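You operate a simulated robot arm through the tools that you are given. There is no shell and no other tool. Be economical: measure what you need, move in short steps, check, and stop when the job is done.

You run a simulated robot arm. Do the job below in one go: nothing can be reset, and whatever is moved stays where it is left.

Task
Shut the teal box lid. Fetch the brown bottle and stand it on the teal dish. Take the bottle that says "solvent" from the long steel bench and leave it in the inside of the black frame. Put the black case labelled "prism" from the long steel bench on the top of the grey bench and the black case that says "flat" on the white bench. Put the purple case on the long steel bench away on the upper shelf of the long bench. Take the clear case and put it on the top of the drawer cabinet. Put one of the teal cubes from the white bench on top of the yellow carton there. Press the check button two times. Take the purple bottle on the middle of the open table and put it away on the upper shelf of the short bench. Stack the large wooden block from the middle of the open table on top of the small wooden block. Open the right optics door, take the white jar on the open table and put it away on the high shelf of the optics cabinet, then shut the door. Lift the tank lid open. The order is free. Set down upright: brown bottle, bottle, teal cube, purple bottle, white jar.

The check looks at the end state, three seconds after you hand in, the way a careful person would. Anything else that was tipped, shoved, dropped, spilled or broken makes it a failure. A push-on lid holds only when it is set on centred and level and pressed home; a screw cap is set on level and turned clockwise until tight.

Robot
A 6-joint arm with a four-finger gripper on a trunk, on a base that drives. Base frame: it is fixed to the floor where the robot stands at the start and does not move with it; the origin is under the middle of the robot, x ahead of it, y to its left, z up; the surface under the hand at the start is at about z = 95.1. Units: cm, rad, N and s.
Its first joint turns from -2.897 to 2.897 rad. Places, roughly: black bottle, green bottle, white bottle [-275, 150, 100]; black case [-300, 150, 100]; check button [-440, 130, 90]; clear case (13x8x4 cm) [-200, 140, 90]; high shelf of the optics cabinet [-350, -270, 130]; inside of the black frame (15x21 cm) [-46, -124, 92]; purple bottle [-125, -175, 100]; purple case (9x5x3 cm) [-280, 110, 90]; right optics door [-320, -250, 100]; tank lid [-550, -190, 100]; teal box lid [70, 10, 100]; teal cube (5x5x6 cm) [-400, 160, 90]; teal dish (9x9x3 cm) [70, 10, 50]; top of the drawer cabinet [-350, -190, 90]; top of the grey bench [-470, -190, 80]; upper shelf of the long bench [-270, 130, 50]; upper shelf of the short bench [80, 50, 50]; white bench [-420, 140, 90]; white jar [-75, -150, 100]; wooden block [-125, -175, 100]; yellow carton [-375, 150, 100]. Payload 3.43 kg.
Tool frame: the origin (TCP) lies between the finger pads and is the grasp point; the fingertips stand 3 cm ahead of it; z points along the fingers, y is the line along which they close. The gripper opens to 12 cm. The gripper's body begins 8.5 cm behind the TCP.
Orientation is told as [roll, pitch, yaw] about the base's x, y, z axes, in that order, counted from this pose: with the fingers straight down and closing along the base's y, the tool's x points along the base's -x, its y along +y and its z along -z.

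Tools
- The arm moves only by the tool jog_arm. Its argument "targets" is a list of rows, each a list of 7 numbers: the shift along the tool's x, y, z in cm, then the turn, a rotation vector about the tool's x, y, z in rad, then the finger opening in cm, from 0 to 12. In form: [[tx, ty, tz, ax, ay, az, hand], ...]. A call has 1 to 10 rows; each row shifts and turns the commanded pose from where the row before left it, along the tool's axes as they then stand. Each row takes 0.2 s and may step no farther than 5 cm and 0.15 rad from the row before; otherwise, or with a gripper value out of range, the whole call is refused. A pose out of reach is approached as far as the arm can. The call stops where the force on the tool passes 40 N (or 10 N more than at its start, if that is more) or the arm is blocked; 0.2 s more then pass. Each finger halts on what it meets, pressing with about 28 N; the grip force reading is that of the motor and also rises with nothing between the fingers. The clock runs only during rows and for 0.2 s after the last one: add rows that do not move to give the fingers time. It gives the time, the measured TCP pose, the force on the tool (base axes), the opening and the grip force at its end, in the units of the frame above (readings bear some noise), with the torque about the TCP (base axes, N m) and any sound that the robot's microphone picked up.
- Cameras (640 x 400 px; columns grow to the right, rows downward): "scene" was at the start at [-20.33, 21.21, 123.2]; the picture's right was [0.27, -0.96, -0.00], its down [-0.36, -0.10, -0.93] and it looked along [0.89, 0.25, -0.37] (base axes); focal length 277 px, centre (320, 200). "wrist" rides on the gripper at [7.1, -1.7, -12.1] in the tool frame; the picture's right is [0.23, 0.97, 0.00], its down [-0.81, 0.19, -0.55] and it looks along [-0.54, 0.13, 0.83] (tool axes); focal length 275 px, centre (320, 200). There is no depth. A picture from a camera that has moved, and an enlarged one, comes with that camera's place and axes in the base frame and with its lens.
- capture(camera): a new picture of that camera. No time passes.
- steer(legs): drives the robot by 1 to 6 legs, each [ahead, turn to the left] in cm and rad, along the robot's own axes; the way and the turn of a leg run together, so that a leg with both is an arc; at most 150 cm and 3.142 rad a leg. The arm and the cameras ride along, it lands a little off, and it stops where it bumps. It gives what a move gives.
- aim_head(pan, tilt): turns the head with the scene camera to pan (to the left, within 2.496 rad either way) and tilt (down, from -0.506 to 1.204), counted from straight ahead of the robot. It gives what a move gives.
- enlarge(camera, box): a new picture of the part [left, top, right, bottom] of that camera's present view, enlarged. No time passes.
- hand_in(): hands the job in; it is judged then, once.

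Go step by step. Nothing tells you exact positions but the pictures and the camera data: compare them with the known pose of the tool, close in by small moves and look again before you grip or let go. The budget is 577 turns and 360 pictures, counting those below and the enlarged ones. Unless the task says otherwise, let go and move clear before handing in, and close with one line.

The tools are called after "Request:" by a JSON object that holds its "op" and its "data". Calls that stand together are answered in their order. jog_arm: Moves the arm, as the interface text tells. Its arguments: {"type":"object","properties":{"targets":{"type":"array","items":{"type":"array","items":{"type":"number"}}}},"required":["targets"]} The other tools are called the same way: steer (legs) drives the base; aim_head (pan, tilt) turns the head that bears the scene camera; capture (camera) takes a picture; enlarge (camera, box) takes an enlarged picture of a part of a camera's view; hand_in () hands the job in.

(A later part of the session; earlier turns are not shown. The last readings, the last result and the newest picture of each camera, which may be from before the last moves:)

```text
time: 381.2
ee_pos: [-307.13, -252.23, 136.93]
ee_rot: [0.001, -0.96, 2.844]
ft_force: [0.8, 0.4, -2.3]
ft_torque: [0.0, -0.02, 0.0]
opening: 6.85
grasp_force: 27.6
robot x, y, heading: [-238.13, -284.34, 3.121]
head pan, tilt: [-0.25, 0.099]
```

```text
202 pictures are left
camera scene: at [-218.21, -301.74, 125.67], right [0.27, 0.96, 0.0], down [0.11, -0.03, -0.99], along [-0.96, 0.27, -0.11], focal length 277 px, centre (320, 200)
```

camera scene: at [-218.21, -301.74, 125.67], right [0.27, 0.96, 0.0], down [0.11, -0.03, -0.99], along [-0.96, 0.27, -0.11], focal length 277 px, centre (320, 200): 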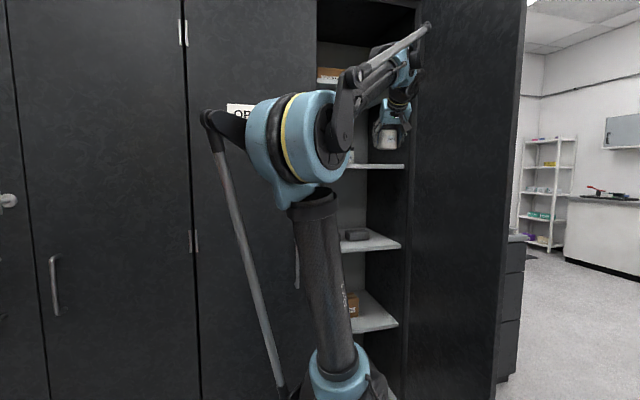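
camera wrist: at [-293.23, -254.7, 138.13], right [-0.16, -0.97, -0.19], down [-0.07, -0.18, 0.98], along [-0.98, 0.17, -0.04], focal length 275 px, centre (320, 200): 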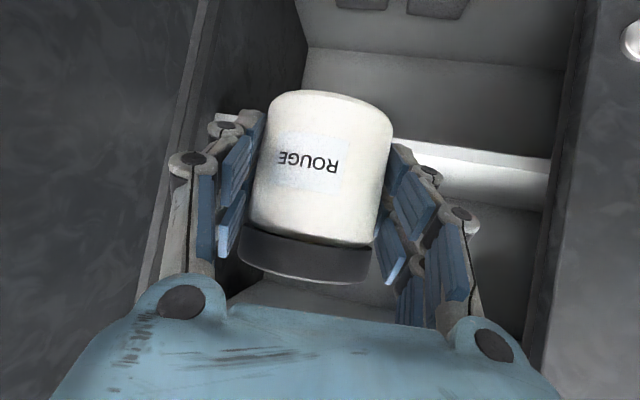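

Request:
{"op": "jog_arm", "data": {"targets": [[-2.3, -2, 3.3, 0, 0, 0, 5], [-2.5, -1, 3.6, 0, 0, 0, 5], [0, 0, 0, 0, 0, 0, 5]]}}

Request:
{"op": "capture", "data": {"camera": "wrist"}}

Request:
{"op": "enlarge", "data": {"camera": "scene", "box": [310, 60, 450, 190]}}

```text
time: 382.0
ee_pos: [-314.06, -246.73, 137.02]
ee_rot: [0.0, -0.96, 2.845]
ft_force: [-0.1, -0.7, -1.4]
ft_torque: [-0.02, -0.02, 0.01]
opening: 6.88
grasp_force: 27.9
robot x, y, heading: [-238.59, -284.09, 3.119]
head pan, tilt: [-0.25, 0.099]
```

```text
201 pictures are left
camera wrist: at [-300.09, -249.35, 138.18], right [-0.16, -0.97, -0.19], down [-0.07, -0.18, 0.98], along [-0.98, 0.17, -0.04], focal length 275 px, centre (320, 200)
```

wrist: 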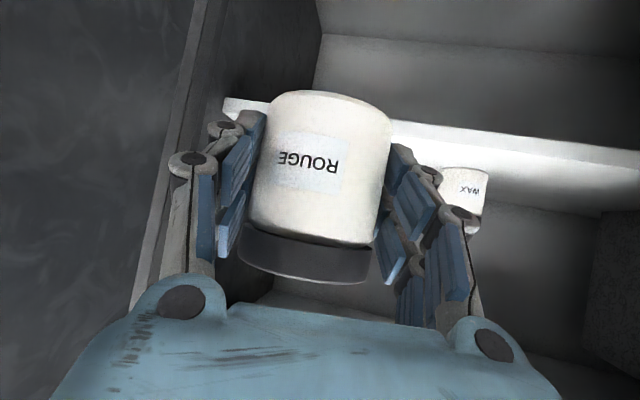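

```text
3.08 times, centred on (380, 125) of scene
camera zoom: at [-218.2, -301.74, 125.67], right [0.27, 0.96, 0.0], down [0.11, -0.03, -0.99], along [-0.96, 0.27, -0.11], focal length 852 px, centre (135, 431)
```

zoom: 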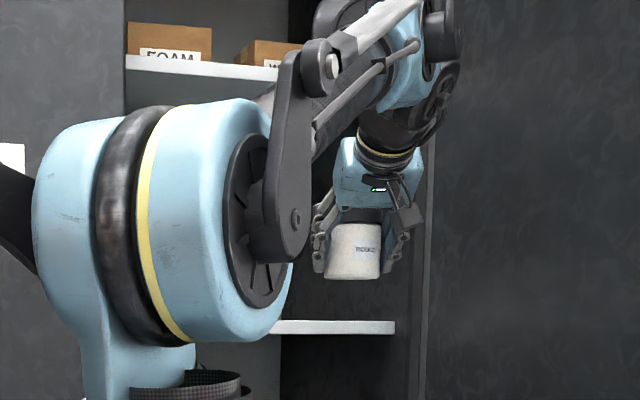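

Request:
{"op": "jog_arm", "data": {"targets": [[-2.55, 0.54, 3.65, 0, 0, 0, 5], [-2.55, 0.54, 3.65, 0, 0, 0, 5], [-2.55, 0.54, 3.65, 0, 0, 0, 5], [-2.55, 0.54, 3.65, 0, 0, 0, 5], [0, 0, 0, 0, 0, 0, 5]]}}

Request:
{"op": "capture", "data": {"camera": "wrist"}}

Request:
{"op": "capture", "data": {"camera": "scene"}}

```text
time: 383.2
ee_pos: [-332.07, -243.26, 137.07]
ee_rot: [0.001, -0.957, 2.845]
ft_force: [0.6, 0.8, -2.4]
ft_torque: [0.02, -0.03, 0.02]
opening: 6.88
grasp_force: 27.9
robot x, y, heading: [-238.11, -284.64, 3.114]
head pan, tilt: [-0.25, 0.099]
```

```text
199 pictures are left
camera wrist: at [-318.13, -245.88, 138.31], right [-0.16, -0.97, -0.19], down [-0.07, -0.18, 0.98], along [-0.98, 0.17, -0.04], focal length 275 px, centre (320, 200)
```

wrist: 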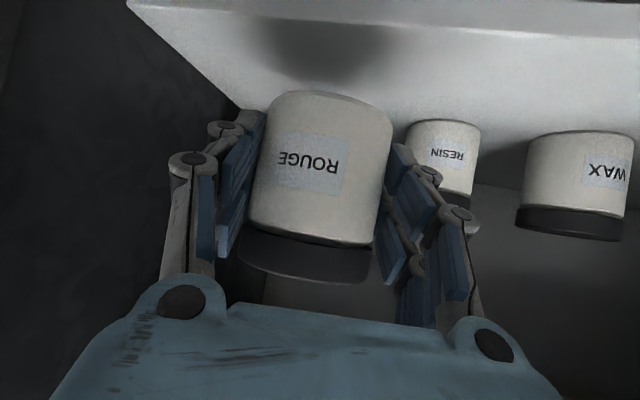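

```text
198 pictures are left
camera scene: at [-218.22, -301.74, 125.68], right [0.27, 0.96, 0.0], down [0.11, -0.03, -0.99], along [-0.96, 0.27, -0.11], focal length 277 px, centre (320, 200)
```

scene: 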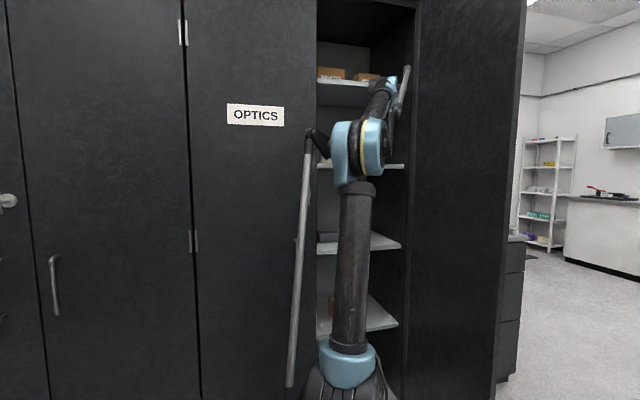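

RESIN and WAX jars are on the shelf's left part. I'll set the jar at (-338.5,-238.5), clear of them and the side wall.

Request:
{"op": "jog_arm", "data": {"targets": [[-2.03, -1.33, 2.9, 0, 0, 0, 5], [-2.03, -1.33, 2.9, 0, 0, 0, 5], [2.46, 0, 1.72, 0, 0, 0, 5], [0, 0, 0, 0, 0, 0, 5]]}}

Request:
{"op": "capture", "data": {"camera": "wrist"}}

```text
time: 384.2
ee_pos: [-337.79, -238.7, 134.24]
ee_rot: [0.001, -0.96, 2.844]
ft_force: [0.7, -0.1, -1.4]
ft_torque: [-0.04, -0.03, 0.01]
opening: 6.86
grasp_force: 27.8
robot x, y, heading: [-238.18, -284.17, 3.115]
head pan, tilt: [-0.25, 0.099]
```

```text
197 pictures are left
camera wrist: at [-323.88, -241.14, 135.31], right [-0.16, -0.97, -0.19], down [-0.07, -0.18, 0.98], along [-0.98, 0.17, -0.04], focal length 275 px, centre (320, 200)
```

wrist: 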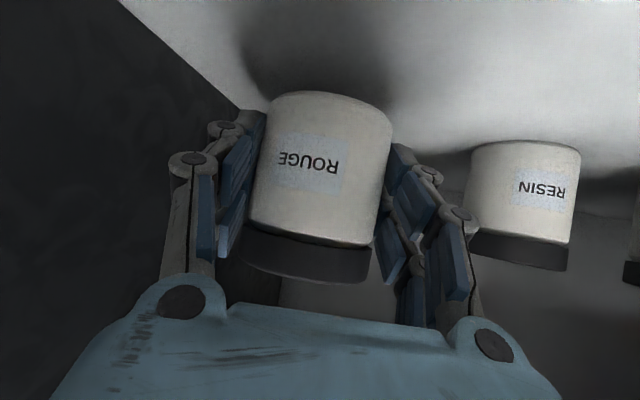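

Request:
{"op": "jog_arm", "data": {"targets": [[1.23, 0, 0.86, 0, 0, 0, 5], [0.33, 0, 0.23, 0, 0, 0, 5], [0.25, 0, 0.17, 0, 0, 0, 5], [0.2, 0, 0.14, 0, 0, 0, 5], [0, 0, 0, 0, 0, 0, 5]]}}

```text
time: 385.4
ee_pos: [-337.75, -239.06, 131.85]
ee_rot: [-0.001, -0.96, 2.844]
ft_force: [1.0, 0.5, 18.2]
ft_torque: [0.35, -0.06, 0.21]
opening: 6.83
grasp_force: 27.8
robot x, y, heading: [-237.9, -284.25, 3.119]
head pan, tilt: [-0.25, 0.099]
```

Contact. I'll ease off, release and withdraw.

Request:
{"op": "jog_arm", "data": {"targets": [[-0.1, 0, -0.07, 0, 0, 0, 6.5], [0, 0, 0, 0, 0, 0, 8], [0, 0, 0, 0, 0, 0, 8.6], [0, 0, 0, 0, 0, 0, 8.6], [-0.5, 0, -3, 0, 0, 0, 8.6], [0, 0, -4, 0, 0, 0, 8.6], [0, 0, 0, 0, 0, 0, 8.6]]}}

Request:
{"op": "capture", "data": {"camera": "wrist"}}

```text
time: 387.0
ee_pos: [-332.5, -240.72, 136.16]
ee_rot: [0.0, -0.961, 2.845]
ft_force: [-0.7, -0.2, -0.5]
ft_torque: [0.02, -0.04, 0.0]
opening: 8.6
grasp_force: 0.0
robot x, y, heading: [-238.39, -284.47, 3.116]
head pan, tilt: [-0.25, 0.099]
```

```text
196 pictures are left
camera wrist: at [-318.56, -243.18, 137.23], right [-0.16, -0.97, -0.19], down [-0.07, -0.18, 0.98], along [-0.98, 0.17, -0.04], focal length 275 px, centre (320, 200)
```

wrist: 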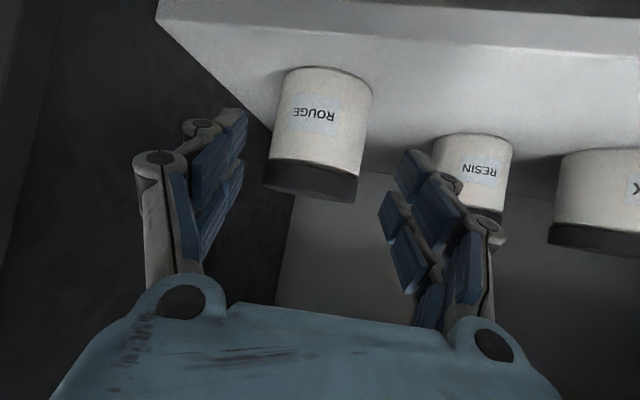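

The jar stands on the high shelf. I'll withdraw straight out.

Request:
{"op": "jog_arm", "data": {"targets": [[2.5, 0, -3.6, 0, 0, 0, 7], [2.5, 0, -3.6, 0, 0, 0, 5], [2.5, 0, -3.6, 0, 0, 0, 5], [2.5, 0, -3.6, 0, 0, 0, 5], [2.5, 0, -3.6, 0, 0, 0, 5], [2.5, 0, -3.6, 0, 0, 0, 5], [2.5, 0, -3.6, 0, 0, 0, 5], [2.5, 0, -3.6, 0, 0, 0, 5], [0, 0, 0, 0, 0, 0, 5]]}}

Request:
{"op": "jog_arm", "data": {"targets": [[2.3, 1.5, -3.7, -0.085, 0, -0.05, 5], [2.3, 1.3, -3.7, -0.085, 0, -0.05, 5], [2.3, 1, -3.7, -0.085, 0, -0.05, 5], [2.3, 0, -3.7, 0, -0.08, 0, 5], [2.2, 0, -3.9, 0, -0.08, 0, 5], [2.1, 0, -4.2, 0, 0, 0, 5], [2.1, 0, -4.2, 0, 0, 0, 5], [0, 0, 0, 0, 0, 0, 5]]}}

Request:
{"op": "capture", "data": {"camera": "wrist"}}

```text
time: 389.0
ee_pos: [-298.94, -250.6, 136.32]
ee_rot: [-0.002, -0.958, 2.844]
ft_force: [-0.1, 0.8, 0.2]
ft_torque: [0.0, 0.01, -0.01]
opening: 5.0
grasp_force: 0.2
robot x, y, heading: [-238.32, -284.36, 3.117]
head pan, tilt: [-0.25, 0.099]
```

```text
time: 390.8
ee_pos: [-270.0, -256.08, 137.39]
ee_rot: [0.045, -1.119, 3.092]
ft_force: [0.5, -0.3, 0.2]
ft_torque: [-0.02, -0.04, 0.02]
opening: 5.0
grasp_force: 0.0
out of reach, approached as far as the arm can: row 7
robot x, y, heading: [-238.31, -284.7, 3.118]
head pan, tilt: [-0.25, 0.099]
```

```text
195 pictures are left
camera wrist: at [-255.97, -254.47, 136.25], right [0.09, -0.98, -0.19], down [0.14, -0.17, 0.97], along [-0.99, -0.12, 0.12], focal length 275 px, centre (320, 200)
```

wrist: 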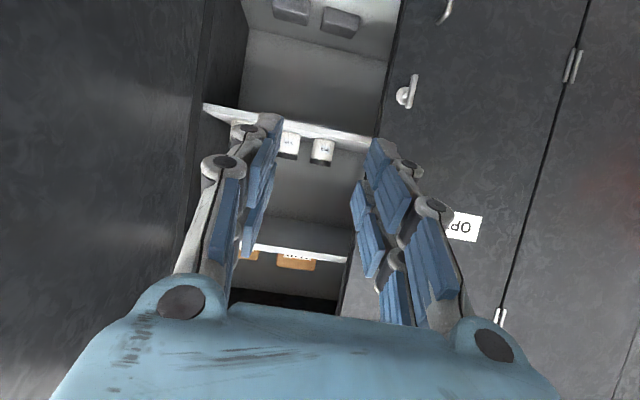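

Request:
{"op": "steer", "data": {"legs": [[-14, 0]]}}

Request:
{"op": "jog_arm", "data": {"targets": [[0, -4.8, 0, 0, 0, 0, 5], [0, -4.8, 0, 0, 0, 0, 5], [0, -4.8, 0, 0, 0, 0, 5], [0, -4.8, 0, 0, 0, 0, 5], [0, -4.8, 0, 0, 0, 0, 5], [0, -4.8, 0, 0, 0, 0, 5], [4.2, 0, 2.2, 0, 0, 0, 5], [4.2, 0, 2.2, 0, 0, 0, 5], [4.2, 0, 2.2, 0, 0, 0, 5], [4.2, 0, 2.2, 0, 0, 0, 5]]}}

Request:
{"op": "jog_arm", "data": {"targets": [[4.2, 0, 2.2, 0, 0, 0, 5], [4.2, 0, 2.2, 0, 0, 0, 5], [4.2, 0, 2.2, 0, 0, 0, 5], [4.2, 0, 2.2, 0, 0, 0, 5], [0, 0, 0, 0, 0, 0, 5]]}}

Request:
{"op": "capture", "data": {"camera": "wrist"}}

```text
time: 392.2
ee_pos: [-255.93, -256.53, 137.44]
ee_rot: [0.047, -1.119, 3.092]
ft_force: [-0.7, 0.5, 0.8]
ft_torque: [0.0, 0.02, 0.02]
opening: 5.01
grasp_force: 0.0
robot x, y, heading: [-223.74, -284.63, 3.114]
head pan, tilt: [-0.25, 0.099]
```

```text
time: 394.4
ee_pos: [-254.91, -227.85, 118.34]
ee_rot: [0.047, -1.13, 3.092]
ft_force: [-0.2, -0.1, -0.2]
ft_torque: [-0.02, 0.02, 0.0]
opening: 5.0
grasp_force: 0.0
robot x, y, heading: [-224.08, -284.81, 3.116]
head pan, tilt: [-0.25, 0.099]
```

```text
time: 395.6
ee_pos: [-256.09, -228.35, 99.79]
ee_rot: [0.048, -1.13, 3.092]
ft_force: [-0.1, 0.1, 0.9]
ft_torque: [0.01, 0.0, 0.02]
opening: 4.99
grasp_force: 0.0
robot x, y, heading: [-224.63, -284.99, 3.12]
head pan, tilt: [-0.25, 0.099]
```

```text
194 pictures are left
camera wrist: at [-241.98, -226.7, 98.43], right [0.09, -0.98, -0.19], down [0.15, -0.17, 0.97], along [-0.98, -0.12, 0.14], focal length 275 px, centre (320, 200)
```

wrist: 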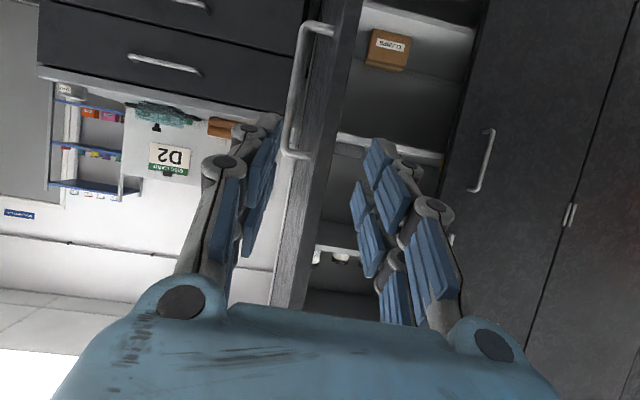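

Request:
{"op": "jog_arm", "data": {"targets": [[0, -0.3, 4.3, 0, 0, 0, 5], [0, -0.3, 4.3, 0, 0, 0, 5], [0, -0.3, 4.3, 0, 0, 0, 5], [0, -0.3, 4.3, 0, 0, 0, 5], [0, 0, 0, 0, 0, 0, 5]]}}

Request:
{"op": "capture", "data": {"camera": "wrist"}}

```text
time: 396.8
ee_pos: [-271.45, -227.26, 92.55]
ee_rot: [0.048, -1.132, 3.091]
ft_force: [0.1, 0.8, -0.2]
ft_torque: [-0.02, 0.01, 0.01]
opening: 5.0
grasp_force: 0.2
robot x, y, heading: [-224.23, -284.78, 3.113]
head pan, tilt: [-0.25, 0.099]
```

```text
193 pictures are left
camera wrist: at [-257.36, -225.69, 91.12], right [0.09, -0.98, -0.19], down [0.16, -0.17, 0.97], along [-0.98, -0.12, 0.14], focal length 275 px, centre (320, 200)
```

wrist: 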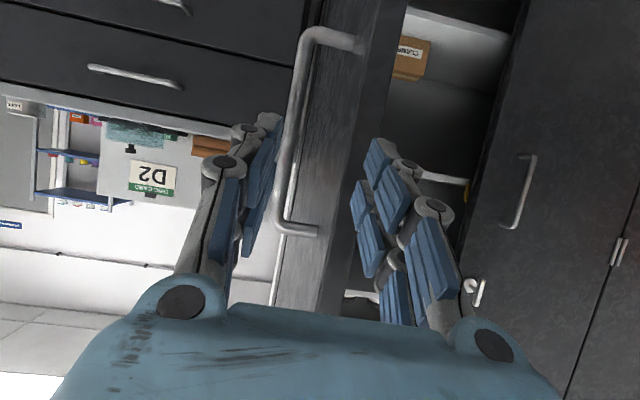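

Request:
{"op": "jog_arm", "data": {"targets": [[0, -2.2, 0, 0, 0, 0, 5], [0, 0, 4, 0, 0, 0, 5], [0, 0, 4, 0, 0, 0, 5], [0, 0, 0, 0, 0, 0, 5]]}}

Request:
{"op": "capture", "data": {"camera": "wrist"}}

```text
time: 397.8
ee_pos: [-278.54, -225.08, 88.69]
ee_rot: [0.048, -1.131, 3.091]
ft_force: [-0.5, 1.2, 0.0]
ft_torque: [-0.01, 0.01, -0.01]
opening: 4.98
grasp_force: 0.0
robot x, y, heading: [-224.3, -284.9, 3.121]
head pan, tilt: [-0.25, 0.099]
```

```text
192 pictures are left
camera wrist: at [-264.41, -223.53, 87.33], right [0.09, -0.98, -0.19], down [0.15, -0.17, 0.97], along [-0.98, -0.12, 0.14], focal length 275 px, centre (320, 200)
```

wrist: 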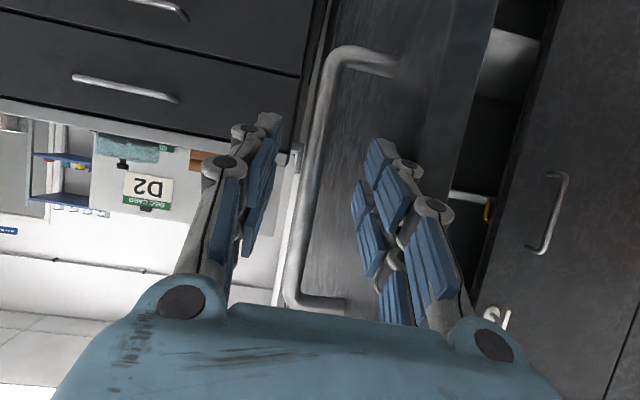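

Request:
{"op": "jog_arm", "data": {"targets": [[0, -0.4, 1.8, 0, 0, 0, 5], [0, 0, 0, 0, 0, 0, 3], [0, 0, 0, 0, 0, 0, 1], [0, 0, 0, 0, 0, 0, 1]]}}

```text
time: 398.8
ee_pos: [-280.14, -224.8, 87.79]
ee_rot: [0.047, -1.131, 3.09]
ft_force: [0.4, 0.5, 0.7]
ft_torque: [-0.04, 0.02, -0.01]
opening: 1.04
grasp_force: 0.4
robot x, y, heading: [-223.87, -284.93, 3.118]
head pan, tilt: [-0.25, 0.099]
```

Request:
{"op": "capture", "data": {"camera": "wrist"}}

```text
191 pictures are left
camera wrist: at [-266.0, -223.18, 86.51], right [0.09, -0.98, -0.19], down [0.15, -0.17, 0.97], along [-0.98, -0.12, 0.14], focal length 275 px, centre (320, 200)
```

wrist: 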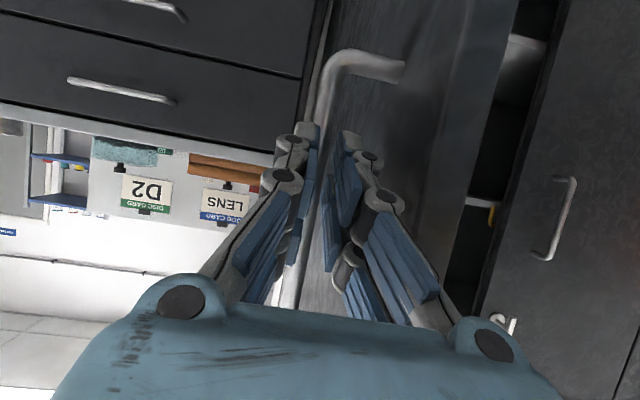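

Request:
{"op": "jog_arm", "data": {"targets": [[0, 0, -1, 0, 0, 0, 4], [0, -0.6, 0, 0, 0, 0, 5], [0, 0, 2.2, 0, 0, 0, 5], [0, 0, 2.2, 0, 0, 0, 5], [0, 0, 0, 0, 0, 0, 2], [0, 0, 0, 0, 0, 0, 0], [0, 0, 0, 0, 0, 0, 0]]}}

Request:
{"op": "capture", "data": {"camera": "wrist"}}

```text
time: 400.4
ee_pos: [-283.36, -224.09, 86.12]
ee_rot: [0.047, -1.131, 3.093]
ft_force: [-4.5, 0.3, -3.7]
ft_torque: [2.12, -0.07, -0.04]
opening: 1.36
grasp_force: 44.7
robot x, y, heading: [-224.13, -284.62, 3.122]
head pan, tilt: [-0.25, 0.099]
```

```text
190 pictures are left
camera wrist: at [-269.29, -222.48, 84.89], right [0.09, -0.98, -0.19], down [0.15, -0.17, 0.97], along [-0.98, -0.12, 0.14], focal length 275 px, centre (320, 200)
```

wrist: 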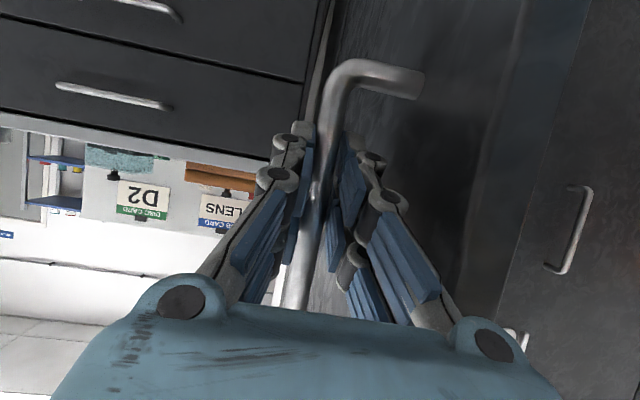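

Gripped again. I'll swing the door back along the same arc.

Request:
{"op": "jog_arm", "data": {"targets": [[-0.05, 3.91, 0.1, 0, 0, 0, 0], [-0.2, 3.93, 0.42, 0, 0, 0, 0], [-0.35, 3.89, 0.73, 0, 0, 0, 0], [-0.48, 3.8, 1.0, 0, 0, 0, 0], [-0.63, 3.7, 1.34, 0, 0, 0, 0], [0, 0, 0, 0, 0, 0, 0]]}}

```text
time: 401.8
ee_pos: [-287.67, -243.12, 86.7]
ee_rot: [0.046, -1.129, 3.093]
ft_force: [22.5, -11.3, -18.0]
ft_torque: [0.61, -0.36, 0.01]
opening: 1.38
grasp_force: 45.2
robot x, y, heading: [-224.29, -284.94, 3.118]
head pan, tilt: [-0.25, 0.099]
```

Request:
{"op": "jog_arm", "data": {"targets": [[-0.7, 3.54, 1.5, 0, 0, 0, 0], [-0.85, 3.41, 1.78, 0, 0, 0, 0], [-0.98, 3.12, 2.06, 0, 0, 0, 0], [-1.1, 3.04, 2.3, 0, 0, 0, 0], [-1.2, 2.7, 2.5, 0, 0, 0, 0], [0, 0, 0, 0, 0, 0, 0]]}}

Request:
{"op": "capture", "data": {"camera": "wrist"}}

```text
time: 402.6
ee_pos: [-291.96, -252.13, 87.98]
ee_rot: [0.042, -1.147, 3.092]
ft_force: [-19.8, 13.4, 5.8]
ft_torque: [1.98, -0.83, -0.26]
opening: 1.39
grasp_force: 45.2
robot x, y, heading: [-224.41, -284.26, 3.121]
head pan, tilt: [-0.25, 0.099]
stopped in row 3: the force on the tool passed its limit at 44 N (the readings are from after the stop); the commanded pose is now the measured one
```

```text
189 pictures are left
camera wrist: at [-277.87, -250.72, 86.52], right [0.08, -0.98, -0.19], down [0.17, -0.18, 0.97], along [-0.98, -0.11, 0.15], focal length 275 px, centre (320, 200)
```

wrist: 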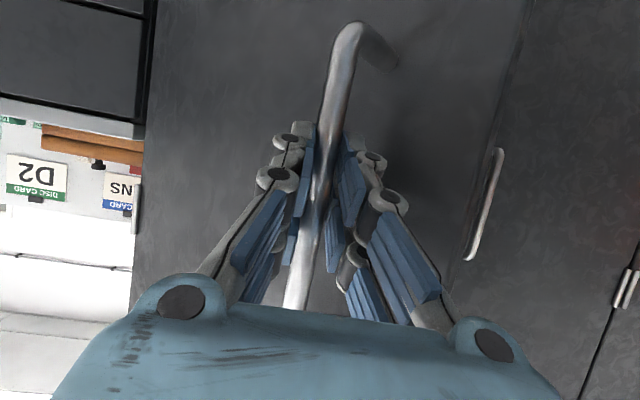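

Request:
{"op": "jog_arm", "data": {"targets": [[-1.06, 2.53, 2.24, 0, 0, 0, 0], [-1.06, 2.53, 2.24, 0, 0, 0, 0], [-1.06, 2.53, 2.24, 0, 0, 0, 0], [-1.06, 2.4, 2.24, 0, 0, 0, 0], [-1.4, 1.4, 3.0, 0, 0, 0, 0], [0, 0, 0, 0, 0, 0, 0]]}}

```text
time: 403.3
ee_pos: [-297.63, -258.75, 88.99]
ee_rot: [0.038, -1.162, 3.089]
ft_force: [-19.4, 20.0, 7.1]
ft_torque: [2.04, -0.36, -0.38]
opening: 1.4
grasp_force: 44.6
robot x, y, heading: [-224.1, -284.68, 3.118]
head pan, tilt: [-0.25, 0.099]
stopped in row 3: the force on the tool passed its limit at 46 N (the readings are from after the stop); the commanded pose is now the measured one
```

Request:
{"op": "jog_arm", "data": {"targets": [[-1.0, 1.0, 2.15, 0, 0, 0, 0], [-1.0, 1.3, 2.15, 0, 0, 0, 0], [-1.47, 1.1, 3.1, 0, 0, 0, 0], [-1.47, 1.1, 3.1, 0, 0, 0, 0], [0, 0, 0, 0, 0, 0, 0]]}}

```text
time: 404.0
ee_pos: [-300.84, -261.22, 89.73]
ee_rot: [0.043, -1.168, 3.092]
ft_force: [-18.5, 24.4, -21.0]
ft_torque: [1.5, -0.36, -0.52]
opening: 1.4
grasp_force: 45.1
robot x, y, heading: [-223.97, -284.91, 3.116]
head pan, tilt: [-0.25, 0.099]
stopped in row 3: the force on the tool passed its limit at 47 N (the readings are from after the stop); the commanded pose is now the measured one
```

The bar is starting to bind in the grip. I'll release it and push the door face shut with closed fingers instead.

Request:
{"op": "jog_arm", "data": {"targets": [[0, 0, 0, 0, 0, 0, 3], [0, 0, 0, 0, 0, 0, 5], [0, 0, 0, 0, 0, 0, 5], [0, 0, -4, 0, 0, 0, 5], [0, 0, -4, 0, 0, 0, 5], [-4.3, 0, -2.2, 0, 0, 0, 0], [-4.3, 0, -2.2, 0, 0, 0, 0], [0, 0, 0, 0, 0, 0, 0]]}}

Request:
{"op": "capture", "data": {"camera": "wrist"}}

Request:
{"op": "capture", "data": {"camera": "scene"}}

```text
time: 405.8
ee_pos: [-293.03, -261.19, 102.73]
ee_rot: [0.05, -1.169, 3.091]
ft_force: [0.4, 0.2, 0.1]
ft_torque: [0.01, -0.03, 0.01]
opening: 0.0
grasp_force: 28.0
robot x, y, heading: [-224.47, -284.72, 3.118]
head pan, tilt: [-0.25, 0.099]
```

```text
188 pictures are left
camera wrist: at [-278.99, -259.58, 100.89], right [0.09, -0.98, -0.19], down [0.19, -0.17, 0.97], along [-0.98, -0.12, 0.17], focal length 275 px, centre (320, 200)
```

wrist: 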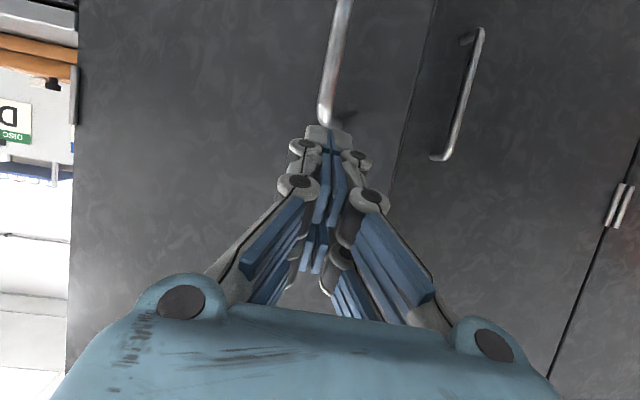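

```text
187 pictures are left
camera scene: at [-204.02, -302.07, 125.67], right [0.27, 0.96, 0.0], down [0.11, -0.03, -0.99], along [-0.96, 0.27, -0.11], focal length 277 px, centre (320, 200)
```

scene: 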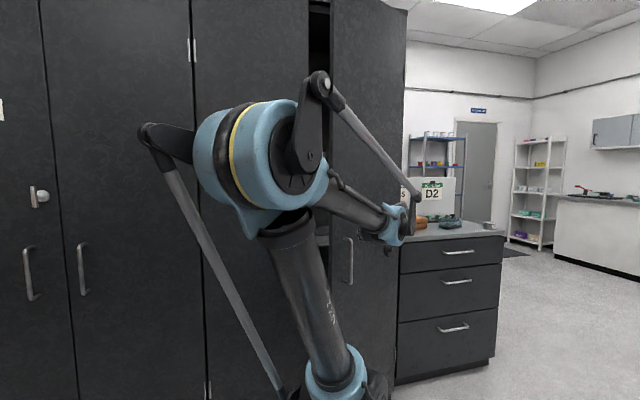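

Request:
{"op": "jog_arm", "data": {"targets": [[-4.5, 0, -1.9, 0, 0, 0, 0], [-1, 0.5, 3.8, 0, 0, 0, 0], [-1.56, 0.5, 3.68, 0, 0, 0, 0], [-1.56, 0.5, 3.68, 0, 0, 0, 0], [-1.56, 0.5, 3.68, 0, 0, 0, 0], [-1.56, 0, 3.68, 0, 0, 0, 0], [0, 0, 0, 0, 0, 0, 0]]}}

Request:
{"op": "capture", "data": {"camera": "wrist"}}

```text
time: 407.4
ee_pos: [-312.36, -263.47, 106.72]
ee_rot: [0.049, -1.168, 3.093]
ft_force: [-1.0, 0.8, -0.9]
ft_torque: [0.01, 0.0, -0.02]
opening: 0.02
grasp_force: 28.2
robot x, y, heading: [-224.07, -284.56, 3.118]
head pan, tilt: [-0.25, 0.099]
```

```text
186 pictures are left
camera wrist: at [-298.47, -261.87, 104.92], right [0.09, -0.98, -0.19], down [0.19, -0.17, 0.97], along [-0.98, -0.12, 0.17], focal length 275 px, centre (320, 200)
```

wrist: 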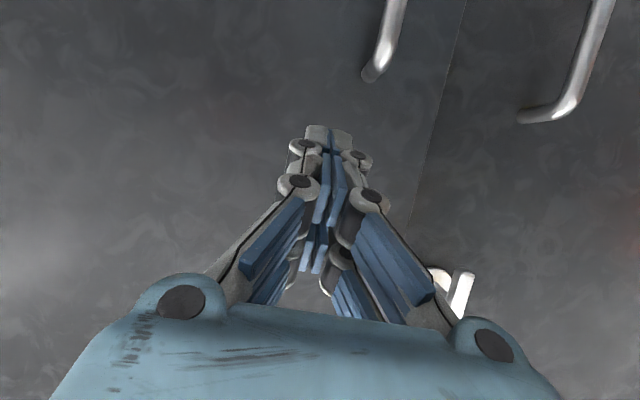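

Request:
{"op": "jog_arm", "data": {"targets": [[-1.17, 0, 2.76, 0, 0, 0, 0], [-1.17, 0, 2.76, 0, 0, 0, 0], [-1.17, 0, 2.76, 0, 0, 0, 0], [-0.8, 0, 1.84, 0, 0, 0, 0], [-0.8, 0, 1.84, 0, 0, 0, 0], [-0.4, 0, 0.9, 0, 0, 0, 0], [0, 0, 0, 0, 0, 0, 0]]}}

Request:
{"op": "capture", "data": {"camera": "wrist"}}

```text
time: 408.1
ee_pos: [-319.23, -263.11, 107.54]
ee_rot: [0.048, -1.176, 3.091]
ft_force: [-1.6, 0.4, -1.5]
ft_torque: [0.01, 0.06, 0.04]
opening: 0.0
grasp_force: 33.8
robot x, y, heading: [-223.96, -284.91, 3.122]
head pan, tilt: [-0.25, 0.099]
stopped in row 3: the force on the tool passed its limit at 85 N (the readings are from after the stop); the commanded pose is now the measured one
```

```text
185 pictures are left
camera wrist: at [-305.2, -261.6, 105.69], right [0.08, -0.98, -0.19], down [0.2, -0.17, 0.96], along [-0.98, -0.12, 0.18], focal length 275 px, centre (320, 200)
```

wrist: 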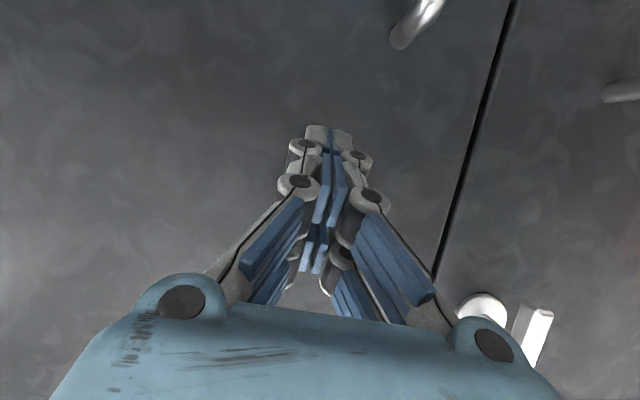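

The door has swung shut, with the seam like it was at the start. I'll press it gently home.

Request:
{"op": "jog_arm", "data": {"targets": [[-0.4, 0, 0.9, 0, 0, 0, 0], [-0.4, 0, 0.9, 0, 0, 0, 0], [-0.4, 0, 0.9, 0, 0, 0, 0], [-0.4, 0, 0.9, 0, 0, 0, 0], [-0.3, 0, 0.6, 0, 0, 0, 0], [-0.2, 0, 0.4, 0, 0, 0, 0], [-0.2, 0, 0.4, 0, 0, 0, 0], [0, 0, 0, 0, 0, 0, 0]]}}

Request:
{"op": "capture", "data": {"camera": "wrist"}}

```text
time: 408.7
ee_pos: [-319.2, -263.23, 108.67]
ee_rot: [0.046, -1.187, 3.096]
ft_force: [-1.9, 0.6, -1.7]
ft_torque: [-0.03, 0.0, 0.08]
opening: 0.0
grasp_force: 33.3
robot x, y, heading: [-224.17, -284.75, 3.121]
head pan, tilt: [-0.25, 0.099]
stopped in row 2: the force on the tool passed its limit at 59 N (the readings are from after the stop); the commanded pose is now the measured one
```

```text
184 pictures are left
camera wrist: at [-305.19, -261.67, 106.61], right [0.08, -0.98, -0.2], down [0.21, -0.18, 0.96], along [-0.97, -0.12, 0.19], focal length 275 px, centre (320, 200)
```

wrist: 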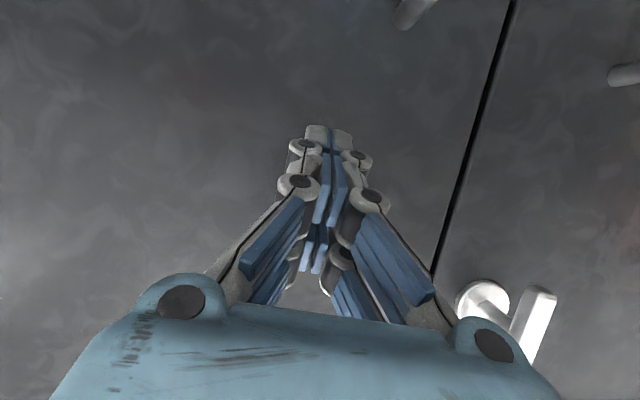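

The door is firmly shut. I'll withdraw, stow the arm, and head back to the long steel bench.

Request:
{"op": "jog_arm", "data": {"targets": [[1.5, 0, -4.5, 0, 0, 0, 3], [1.5, 0, -4.5, 0, 0, 0, 3], [1, 2, -4, 0, 0.14, 0, 3], [1, 2, -4, 0, 0.14, 0, 3], [0, 2, -2, 0, 0.14, 0, 3], [0, 2, 0, 0, 0.14, 0, 3], [0, 2, 0, 0, 0.14, 0, 3], [0, 2, 0, 0, 0.14, 0, 3], [0, 2, 0, 0, 0.14, 0, 3], [0, 2, 0, 0, 0.14, 0, 3]]}}

Request:
{"op": "enlarge", "data": {"camera": "scene", "box": [200, 0, 440, 400]}}

```text
time: 410.9
ee_pos: [-300.05, -279.29, 112.61]
ee_rot: [0.016, -0.066, 3.137]
ft_force: [0.4, -0.9, 0.4]
ft_torque: [0.0, 0.01, -0.03]
opening: 3.02
grasp_force: 0.0
robot x, y, heading: [-223.78, -284.55, 3.118]
head pan, tilt: [-0.25, 0.099]
```

```text
1.00 times, centred on (320, 200) of scene (not enlarged: the box is as wide or as high as the picture)
camera zoom: at [-203.98, -302.08, 125.67], right [0.27, 0.96, 0.0], down [0.11, -0.03, -0.99], along [-0.96, 0.27, -0.11], focal length 277 px, centre (320, 200)
```

zoom: 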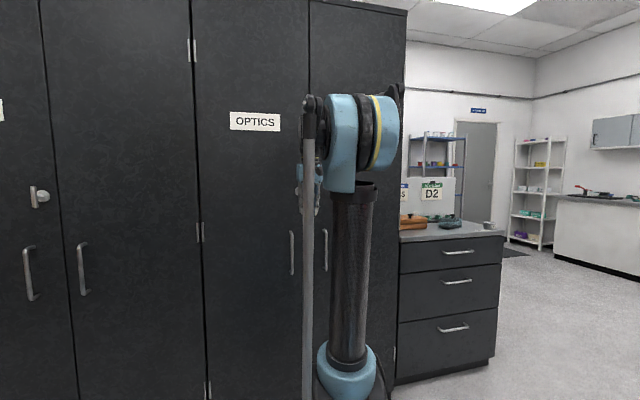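

Request:
{"op": "jog_arm", "data": {"targets": [[4.5, 0.5, -1, 0, 0.06, 0, 3], [4.5, 0.5, -1, 0, 0, 0, 3], [4.5, 0.5, -1, 0, 0, 0, 3], [4.5, 0.5, -1, 0, 0, 0, 3], [4.5, 0.5, -1, 0, 0, 0, 3]]}}

Request:
{"op": "steer", "data": {"legs": [[0, -1.547], [150, 0], [0, 0.27], [150, 0], [40, 0], [0, -0.27]]}}

Request:
{"op": "aim_head", "data": {"pan": 0, "tilt": 0.5}}

Request:
{"op": "capture", "data": {"camera": "scene"}}

Request:
{"op": "capture", "data": {"camera": "wrist"}}

```text
time: 412.1
ee_pos: [-277.88, -281.77, 117.06]
ee_rot: [0.018, -0.006, 3.137]
ft_force: [-1.0, 0.0, 0.4]
ft_torque: [-0.01, -0.07, 0.02]
opening: 3.0
grasp_force: 0.0
robot x, y, heading: [-224.14, -284.62, 3.117]
head pan, tilt: [-0.25, 0.099]
```

```text
time: 434.8
ee_pos: [-265.91, 92.91, 116.99]
ee_rot: [0.018, -0.006, 1.571]
ft_force: [-0.2, -0.4, 0.2]
ft_torque: [0.01, -0.01, 0.02]
opening: 3.0
grasp_force: 0.0
robot x, y, heading: [-268.81, 39.51, 1.547]
head pan, tilt: [-0.25, 0.099]
```

```text
time: 435.6
ee_pos: [-265.72, 91.56, 117.68]
ee_rot: [0.017, -0.019, 1.571]
ft_force: [1.5, -0.5, 0.8]
ft_torque: [-0.04, 0.02, -0.02]
opening: 2.98
grasp_force: 0.0
robot x, y, heading: [-268.72, 39.02, 1.548]
head pan, tilt: [0.0, 0.499]
```

```text
182 pictures are left
camera scene: at [-288.13, 19.45, 121.97], right [1.0, -0.02, 0.0], down [-0.01, -0.49, -0.87], along [0.02, 0.87, -0.49], focal length 277 px, centre (320, 200)
```

scene: 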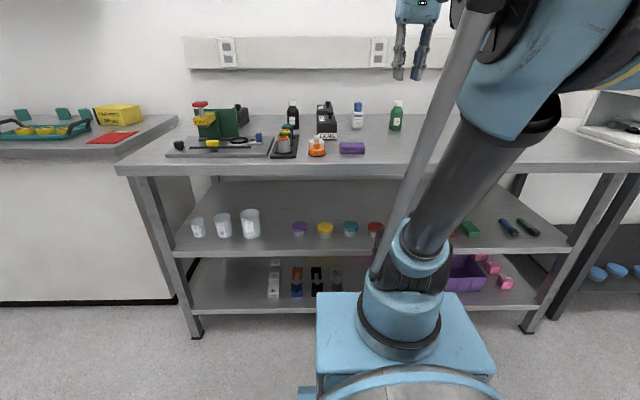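

```text
181 pictures are left
camera wrist: at [-263.81, 84.14, 129.62], right [-0.97, -0.23, 0.01], down [-0.18, 0.8, 0.57], along [-0.14, 0.55, -0.82], focal length 275 px, centre (320, 200)
```

wrist: 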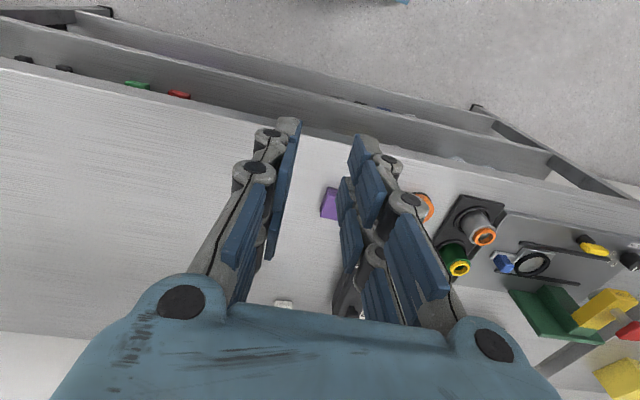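

Request:
{"op": "enlarge", "data": {"camera": "scene", "box": [160, 85, 420, 180]}}

Request:
{"op": "enlarge", "data": {"camera": "scene", "box": [0, 80, 160, 180]}}

```text
2.46 times, centred on (290, 132) of scene
camera zoom: at [-288.13, 19.45, 121.97], right [1.0, -0.02, 0.0], down [-0.01, -0.49, -0.87], along [0.02, 0.87, -0.49], focal length 682 px, centre (394, 366)
```

zoom: 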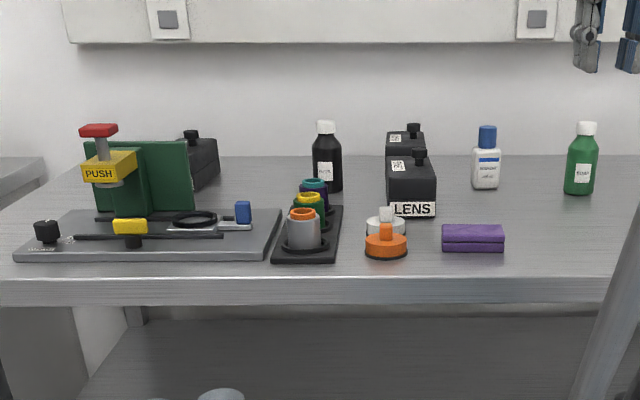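

```text
4.00 times, centred on (80, 130) of scene
camera zoom: at [-288.13, 19.45, 121.97], right [1.0, -0.02, 0.0], down [-0.01, -0.49, -0.87], along [0.02, 0.87, -0.49], focal length 1108 px, centre (1280, 480)
```

zoom: 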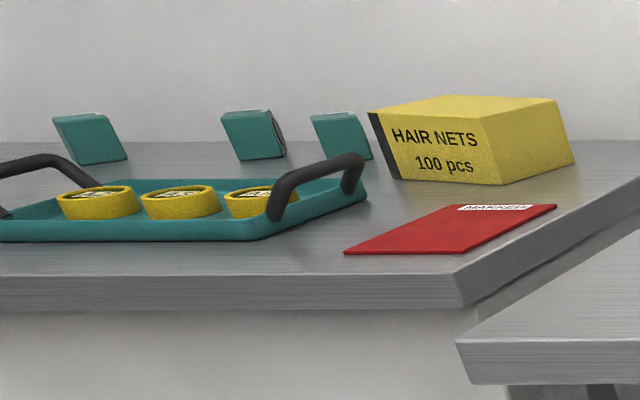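

Next is the purple case at about (-275,111), which goes onto the upper shelf near (-248,110). I'll tilt the tool 0.77 forward and look at it.

Request:
{"op": "jog_arm", "data": {"targets": [[0, 1.5, 0, 0, -0.128, 0, 8], [0, 1.5, 0, 0, -0.128, 0, 10], [0, 1.5, 0, 0, -0.128, 0, 12], [0, 1.5, 0, 0, -0.128, 0, 12], [0, 1.5, 0, 0, -0.128, 0, 12], [0, 1.5, 0, 0, -0.128, 0, 12], [0, 0, 0, 0, 0, 0, 12]]}}

Request:
{"op": "capture", "data": {"camera": "wrist"}}

```text
time: 437.2
ee_pos: [-274.47, 91.67, 117.81]
ee_rot: [0.024, -0.788, 1.553]
ft_force: [0.0, 0.0, 0.3]
ft_torque: [0.01, 0.01, 0.02]
opening: 12.0
grasp_force: 0.1
robot x, y, heading: [-268.91, 39.15, 1.549]
head pan, tilt: [0.0, 0.499]
```

```text
178 pictures are left
camera wrist: at [-272.62, 78.09, 121.3], right [-0.98, -0.16, -0.15], down [-0.17, 0.18, 0.97], along [-0.13, 0.97, -0.2], focal length 275 px, centre (320, 200)
```

wrist: 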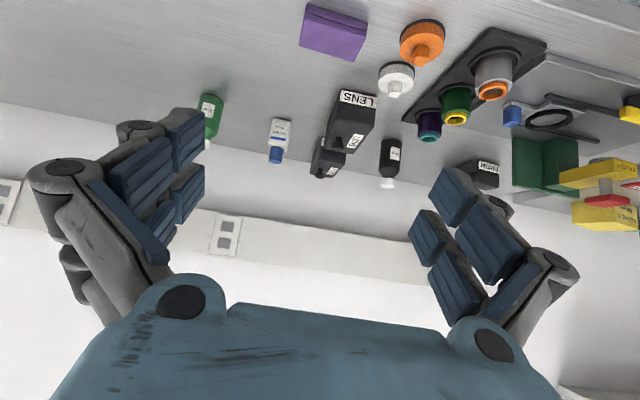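

Request:
{"op": "enlarge", "data": {"camera": "wrist", "box": [280, 0, 400, 75]}}

Request:
{"op": "enlarge", "data": {"camera": "wrist", "box": [190, 80, 420, 200]}}

```text
5.33 times, centred on (340, 38) of wrist
camera zoom: at [-272.62, 78.09, 121.3], right [-0.98, -0.16, -0.15], down [-0.17, 0.18, 0.97], along [-0.13, 0.97, -0.2], focal length 1468 px, centre (213, 1067)
```

zoom: 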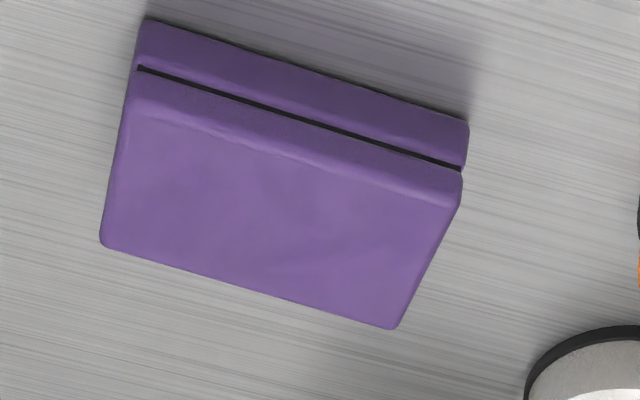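

```text
2.78 times, centred on (305, 140) of wrist
camera zoom: at [-272.62, 78.09, 121.3], right [-0.98, -0.16, -0.15], down [-0.17, 0.18, 0.97], along [-0.13, 0.97, -0.2], focal length 766 px, centre (362, 367)
```

zoom: 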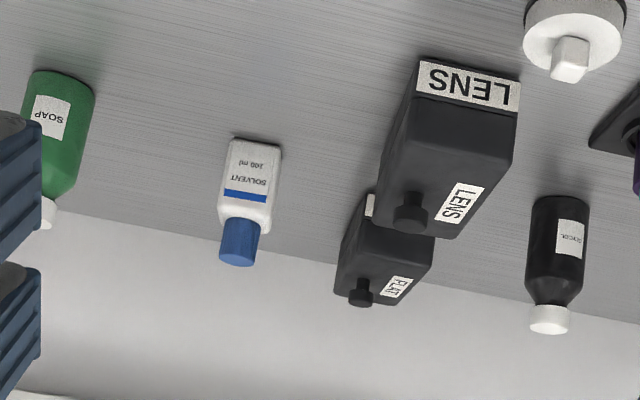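

SOLVENT is the white bottle with the blue cap. The purple case is centred at (-275.3,110.4); I'll approach it.

Request:
{"op": "jog_arm", "data": {"targets": [[1.09, 0.22, 4.4, -0.05, 0, -0.05, 12], [1.09, 0.22, 4.4, 0, 0, 0, 12], [1.09, 0.22, 4.4, 0, 0, 0, 12], [1.09, 0.22, 4.4, 0, 0, 0, 12], [1.09, 0.22, 4.4, 0, 0, 0, 12], [0, 0, 0, 0, 0, 0, 12]]}}

Request:
{"op": "capture", "data": {"camera": "wrist"}}

```text
time: 438.6
ee_pos: [-276.73, 103.22, 98.1]
ee_rot: [0.025, -0.785, 1.621]
ft_force: [0.2, -0.6, 0.3]
ft_torque: [-0.02, -0.01, -0.02]
opening: 12.03
grasp_force: 0.1
robot x, y, heading: [-268.63, 39.34, 1.55]
head pan, tilt: [0.0, 0.499]
```

```text
175 pictures are left
camera wrist: at [-273.85, 89.74, 101.65], right [-0.96, -0.23, -0.15], down [-0.19, 0.17, 0.97], along [-0.2, 0.96, -0.2], focal length 275 px, centre (320, 200)
```

wrist: 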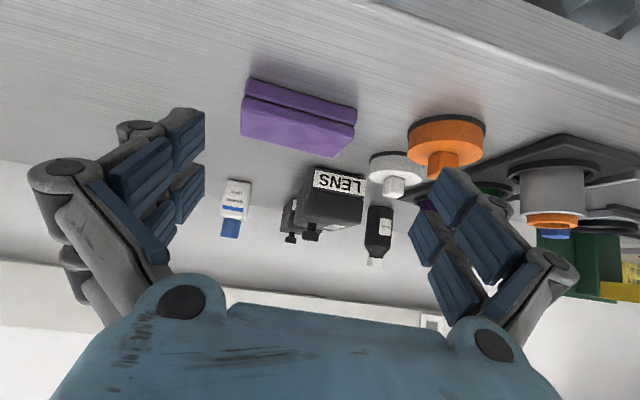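

Request:
{"op": "jog_arm", "data": {"targets": [[0, -1.7, 0, 0, 0, 0, 10.2], [-0.12, 0, 2.6, 0, 0, 0, 10.2], [-0.12, 0, 2.6, 0, 0, 0, 10.2], [-0.12, 0, 2.3, 0, 0, 0, 10.2], [0, 0, 0, 0, 0, 0, 10.2]]}}

Request:
{"op": "capture", "data": {"camera": "wrist"}}

```text
time: 439.8
ee_pos: [-275.65, 109.02, 93.37]
ee_rot: [0.026, -0.788, 1.624]
ft_force: [0.1, 0.4, -0.4]
ft_torque: [-0.01, -0.02, -0.01]
opening: 10.19
grasp_force: 0.1
robot x, y, heading: [-268.91, 39.44, 1.546]
head pan, tilt: [0.0, 0.499]
```

```text
174 pictures are left
camera wrist: at [-272.82, 95.68, 96.88], right [-0.96, -0.23, -0.15], down [-0.19, 0.17, 0.97], along [-0.2, 0.96, -0.2], focal length 275 px, centre (320, 200)
```

wrist: 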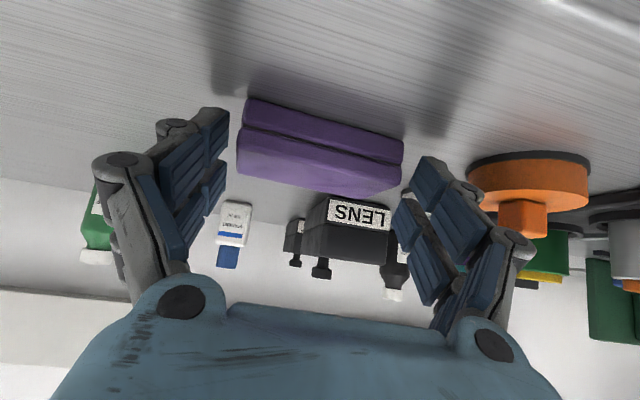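

Request:
{"op": "jog_arm", "data": {"targets": [[0.3, 0, 0, 0, 0, 0, 9], [0, 0, 0, 0, 0, 0, 8], [0, 0, 0, 0, 0, 0, 7.5], [0, 0, 0, 0, 0, 0, 7.5]]}}

Request:
{"op": "jog_arm", "data": {"targets": [[-2.1, 0, -2.1, 0, 0, 0, 7.5], [-3, 0, -3, 0, 0, 0, 7.5], [0, 0, 0, 0, 0, 0, 7.5]]}}

Request:
{"op": "capture", "data": {"camera": "wrist"}}

```text
time: 440.9
ee_pos: [-275.59, 107.79, 94.05]
ee_rot: [0.021, -0.802, 1.626]
ft_force: [-1.3, 1.7, -0.8]
ft_torque: [-0.03, -0.01, 0.0]
opening: 8.54
grasp_force: 8.9
robot x, y, heading: [-269.03, 39.32, 1.552]
head pan, tilt: [0.0, 0.499]
stopped in row 4: the force on the tool passed its limit at 41 N (the readings are from after the stop); the commanded pose is now the measured one
```

```text
time: 441.7
ee_pos: [-275.56, 107.69, 101.47]
ee_rot: [0.021, -0.801, 1.627]
ft_force: [-0.2, 0.1, -0.8]
ft_torque: [-0.01, -0.01, 0.0]
opening: 8.52
grasp_force: 27.8
robot x, y, heading: [-268.77, 39.58, 1.553]
head pan, tilt: [0.0, 0.499]
```

```text
173 pictures are left
camera wrist: at [-272.79, 94.28, 104.77], right [-0.96, -0.23, -0.15], down [-0.19, 0.15, 0.97], along [-0.2, 0.96, -0.19], focal length 275 px, centre (320, 200)
```

wrist: 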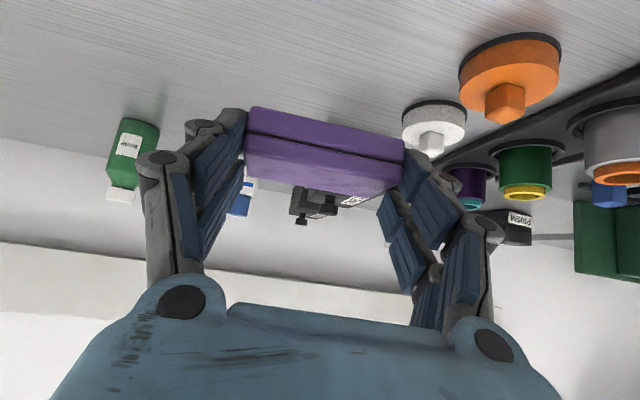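

The case is held. I'll lift it and back the robot away so the arm can reach the lower shelf.

Request:
{"op": "jog_arm", "data": {"targets": [[-3.4, 0, -3.4, 0, 0, 0, 7.5], [-3.4, 0, -3.4, 0, 0, 0, 7.5], [0, 0, 0, 0, 0, 0, 7.5]]}}

Request:
{"op": "steer", "data": {"legs": [[-29, 0]]}}

Request:
{"op": "jog_arm", "data": {"targets": [[0, -4.5, 0, 0, 0, 0, 7.5], [0, -4.5, 0, 0, 0, 0, 7.5], [0, -4.5, 0, 0, 0, 0, 7.5], [0, -4.5, 0, 0, 0, 0, 7.5], [0, -4.5, 0, 0, 0, 0, 7.5], [0, -4, 0, 0, 0, 0, 7.5], [0, 0, 0, 0, 0, 0, 7.5]]}}

Request:
{"op": "capture", "data": {"camera": "scene"}}

```text
time: 442.5
ee_pos: [-275.31, 107.11, 111.02]
ee_rot: [0.02, -0.802, 1.626]
ft_force: [0.6, -0.8, -1.0]
ft_torque: [0.04, -0.03, 0.02]
opening: 8.5
grasp_force: 27.9
robot x, y, heading: [-268.79, 39.18, 1.546]
head pan, tilt: [0.0, 0.499]
```

```text
time: 444.6
ee_pos: [-275.69, 76.6, 111.01]
ee_rot: [0.021, -0.802, 1.623]
ft_force: [-0.2, 0.1, -0.8]
ft_torque: [-0.04, -0.03, -0.01]
opening: 8.47
grasp_force: 27.9
robot x, y, heading: [-269.5, 8.71, 1.544]
head pan, tilt: [0.0, 0.499]
```

```text
time: 446.2
ee_pos: [-249.76, 77.11, 111.2]
ee_rot: [0.019, -0.813, 1.623]
ft_force: [-0.3, -1.1, -2.0]
ft_torque: [-0.03, 0.01, -0.04]
opening: 8.51
grasp_force: 27.9
robot x, y, heading: [-269.25, 8.83, 1.544]
head pan, tilt: [0.0, 0.499]
```

```text
172 pictures are left
camera scene: at [-288.92, -11.12, 121.96], right [1.0, -0.03, 0.0], down [-0.01, -0.49, -0.87], along [0.02, 0.87, -0.49], focal length 277 px, centre (320, 200)
```

scene: 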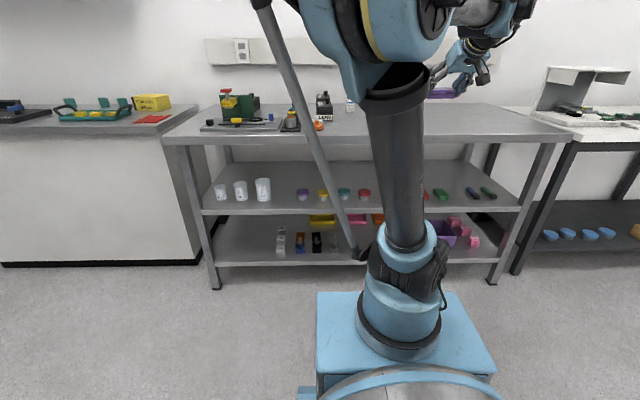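

Request:
{"op": "jog_arm", "data": {"targets": [[2.15, 0, 4.27, 0, 0.01, 0, 7.5], [2.15, 0, 4.27, 0, 0, 0, 7.5], [2.15, 0, 4.27, 0, 0, 0, 7.5], [2.15, 0, 4.27, 0, 0, 0, 7.5], [2.15, 0, 4.27, 0, 0, 0, 7.5], [2.15, 0, 4.27, 0, 0, 0, 7.5], [2.15, 0, 4.27, 0, 0, 0, 7.5], [2.15, 0, 4.27, 0, 0, 0, 7.5], [0, 0, 0, 0, 0, 0, 7.5]]}}

Request:
{"op": "capture", "data": {"camera": "wrist"}}

```text
time: 448.2
ee_pos: [-250.94, 89.64, 74.96]
ee_rot: [0.019, -0.803, 1.625]
ft_force: [0.8, -0.3, -1.0]
ft_torque: [0.03, -0.02, 0.0]
opening: 8.5
grasp_force: 27.8
robot x, y, heading: [-269.16, 8.85, 1.548]
head pan, tilt: [0.0, 0.499]
```

```text
171 pictures are left
camera wrist: at [-248.23, 76.06, 78.24], right [-0.96, -0.22, -0.15], down [-0.19, 0.15, 0.97], along [-0.19, 0.96, -0.19], focal length 275 px, centre (320, 200)
```

wrist: 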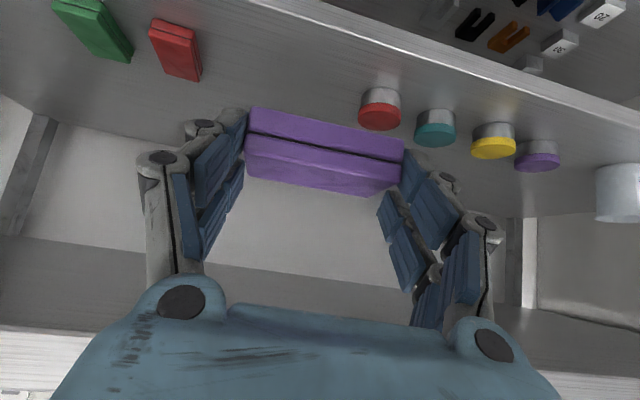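

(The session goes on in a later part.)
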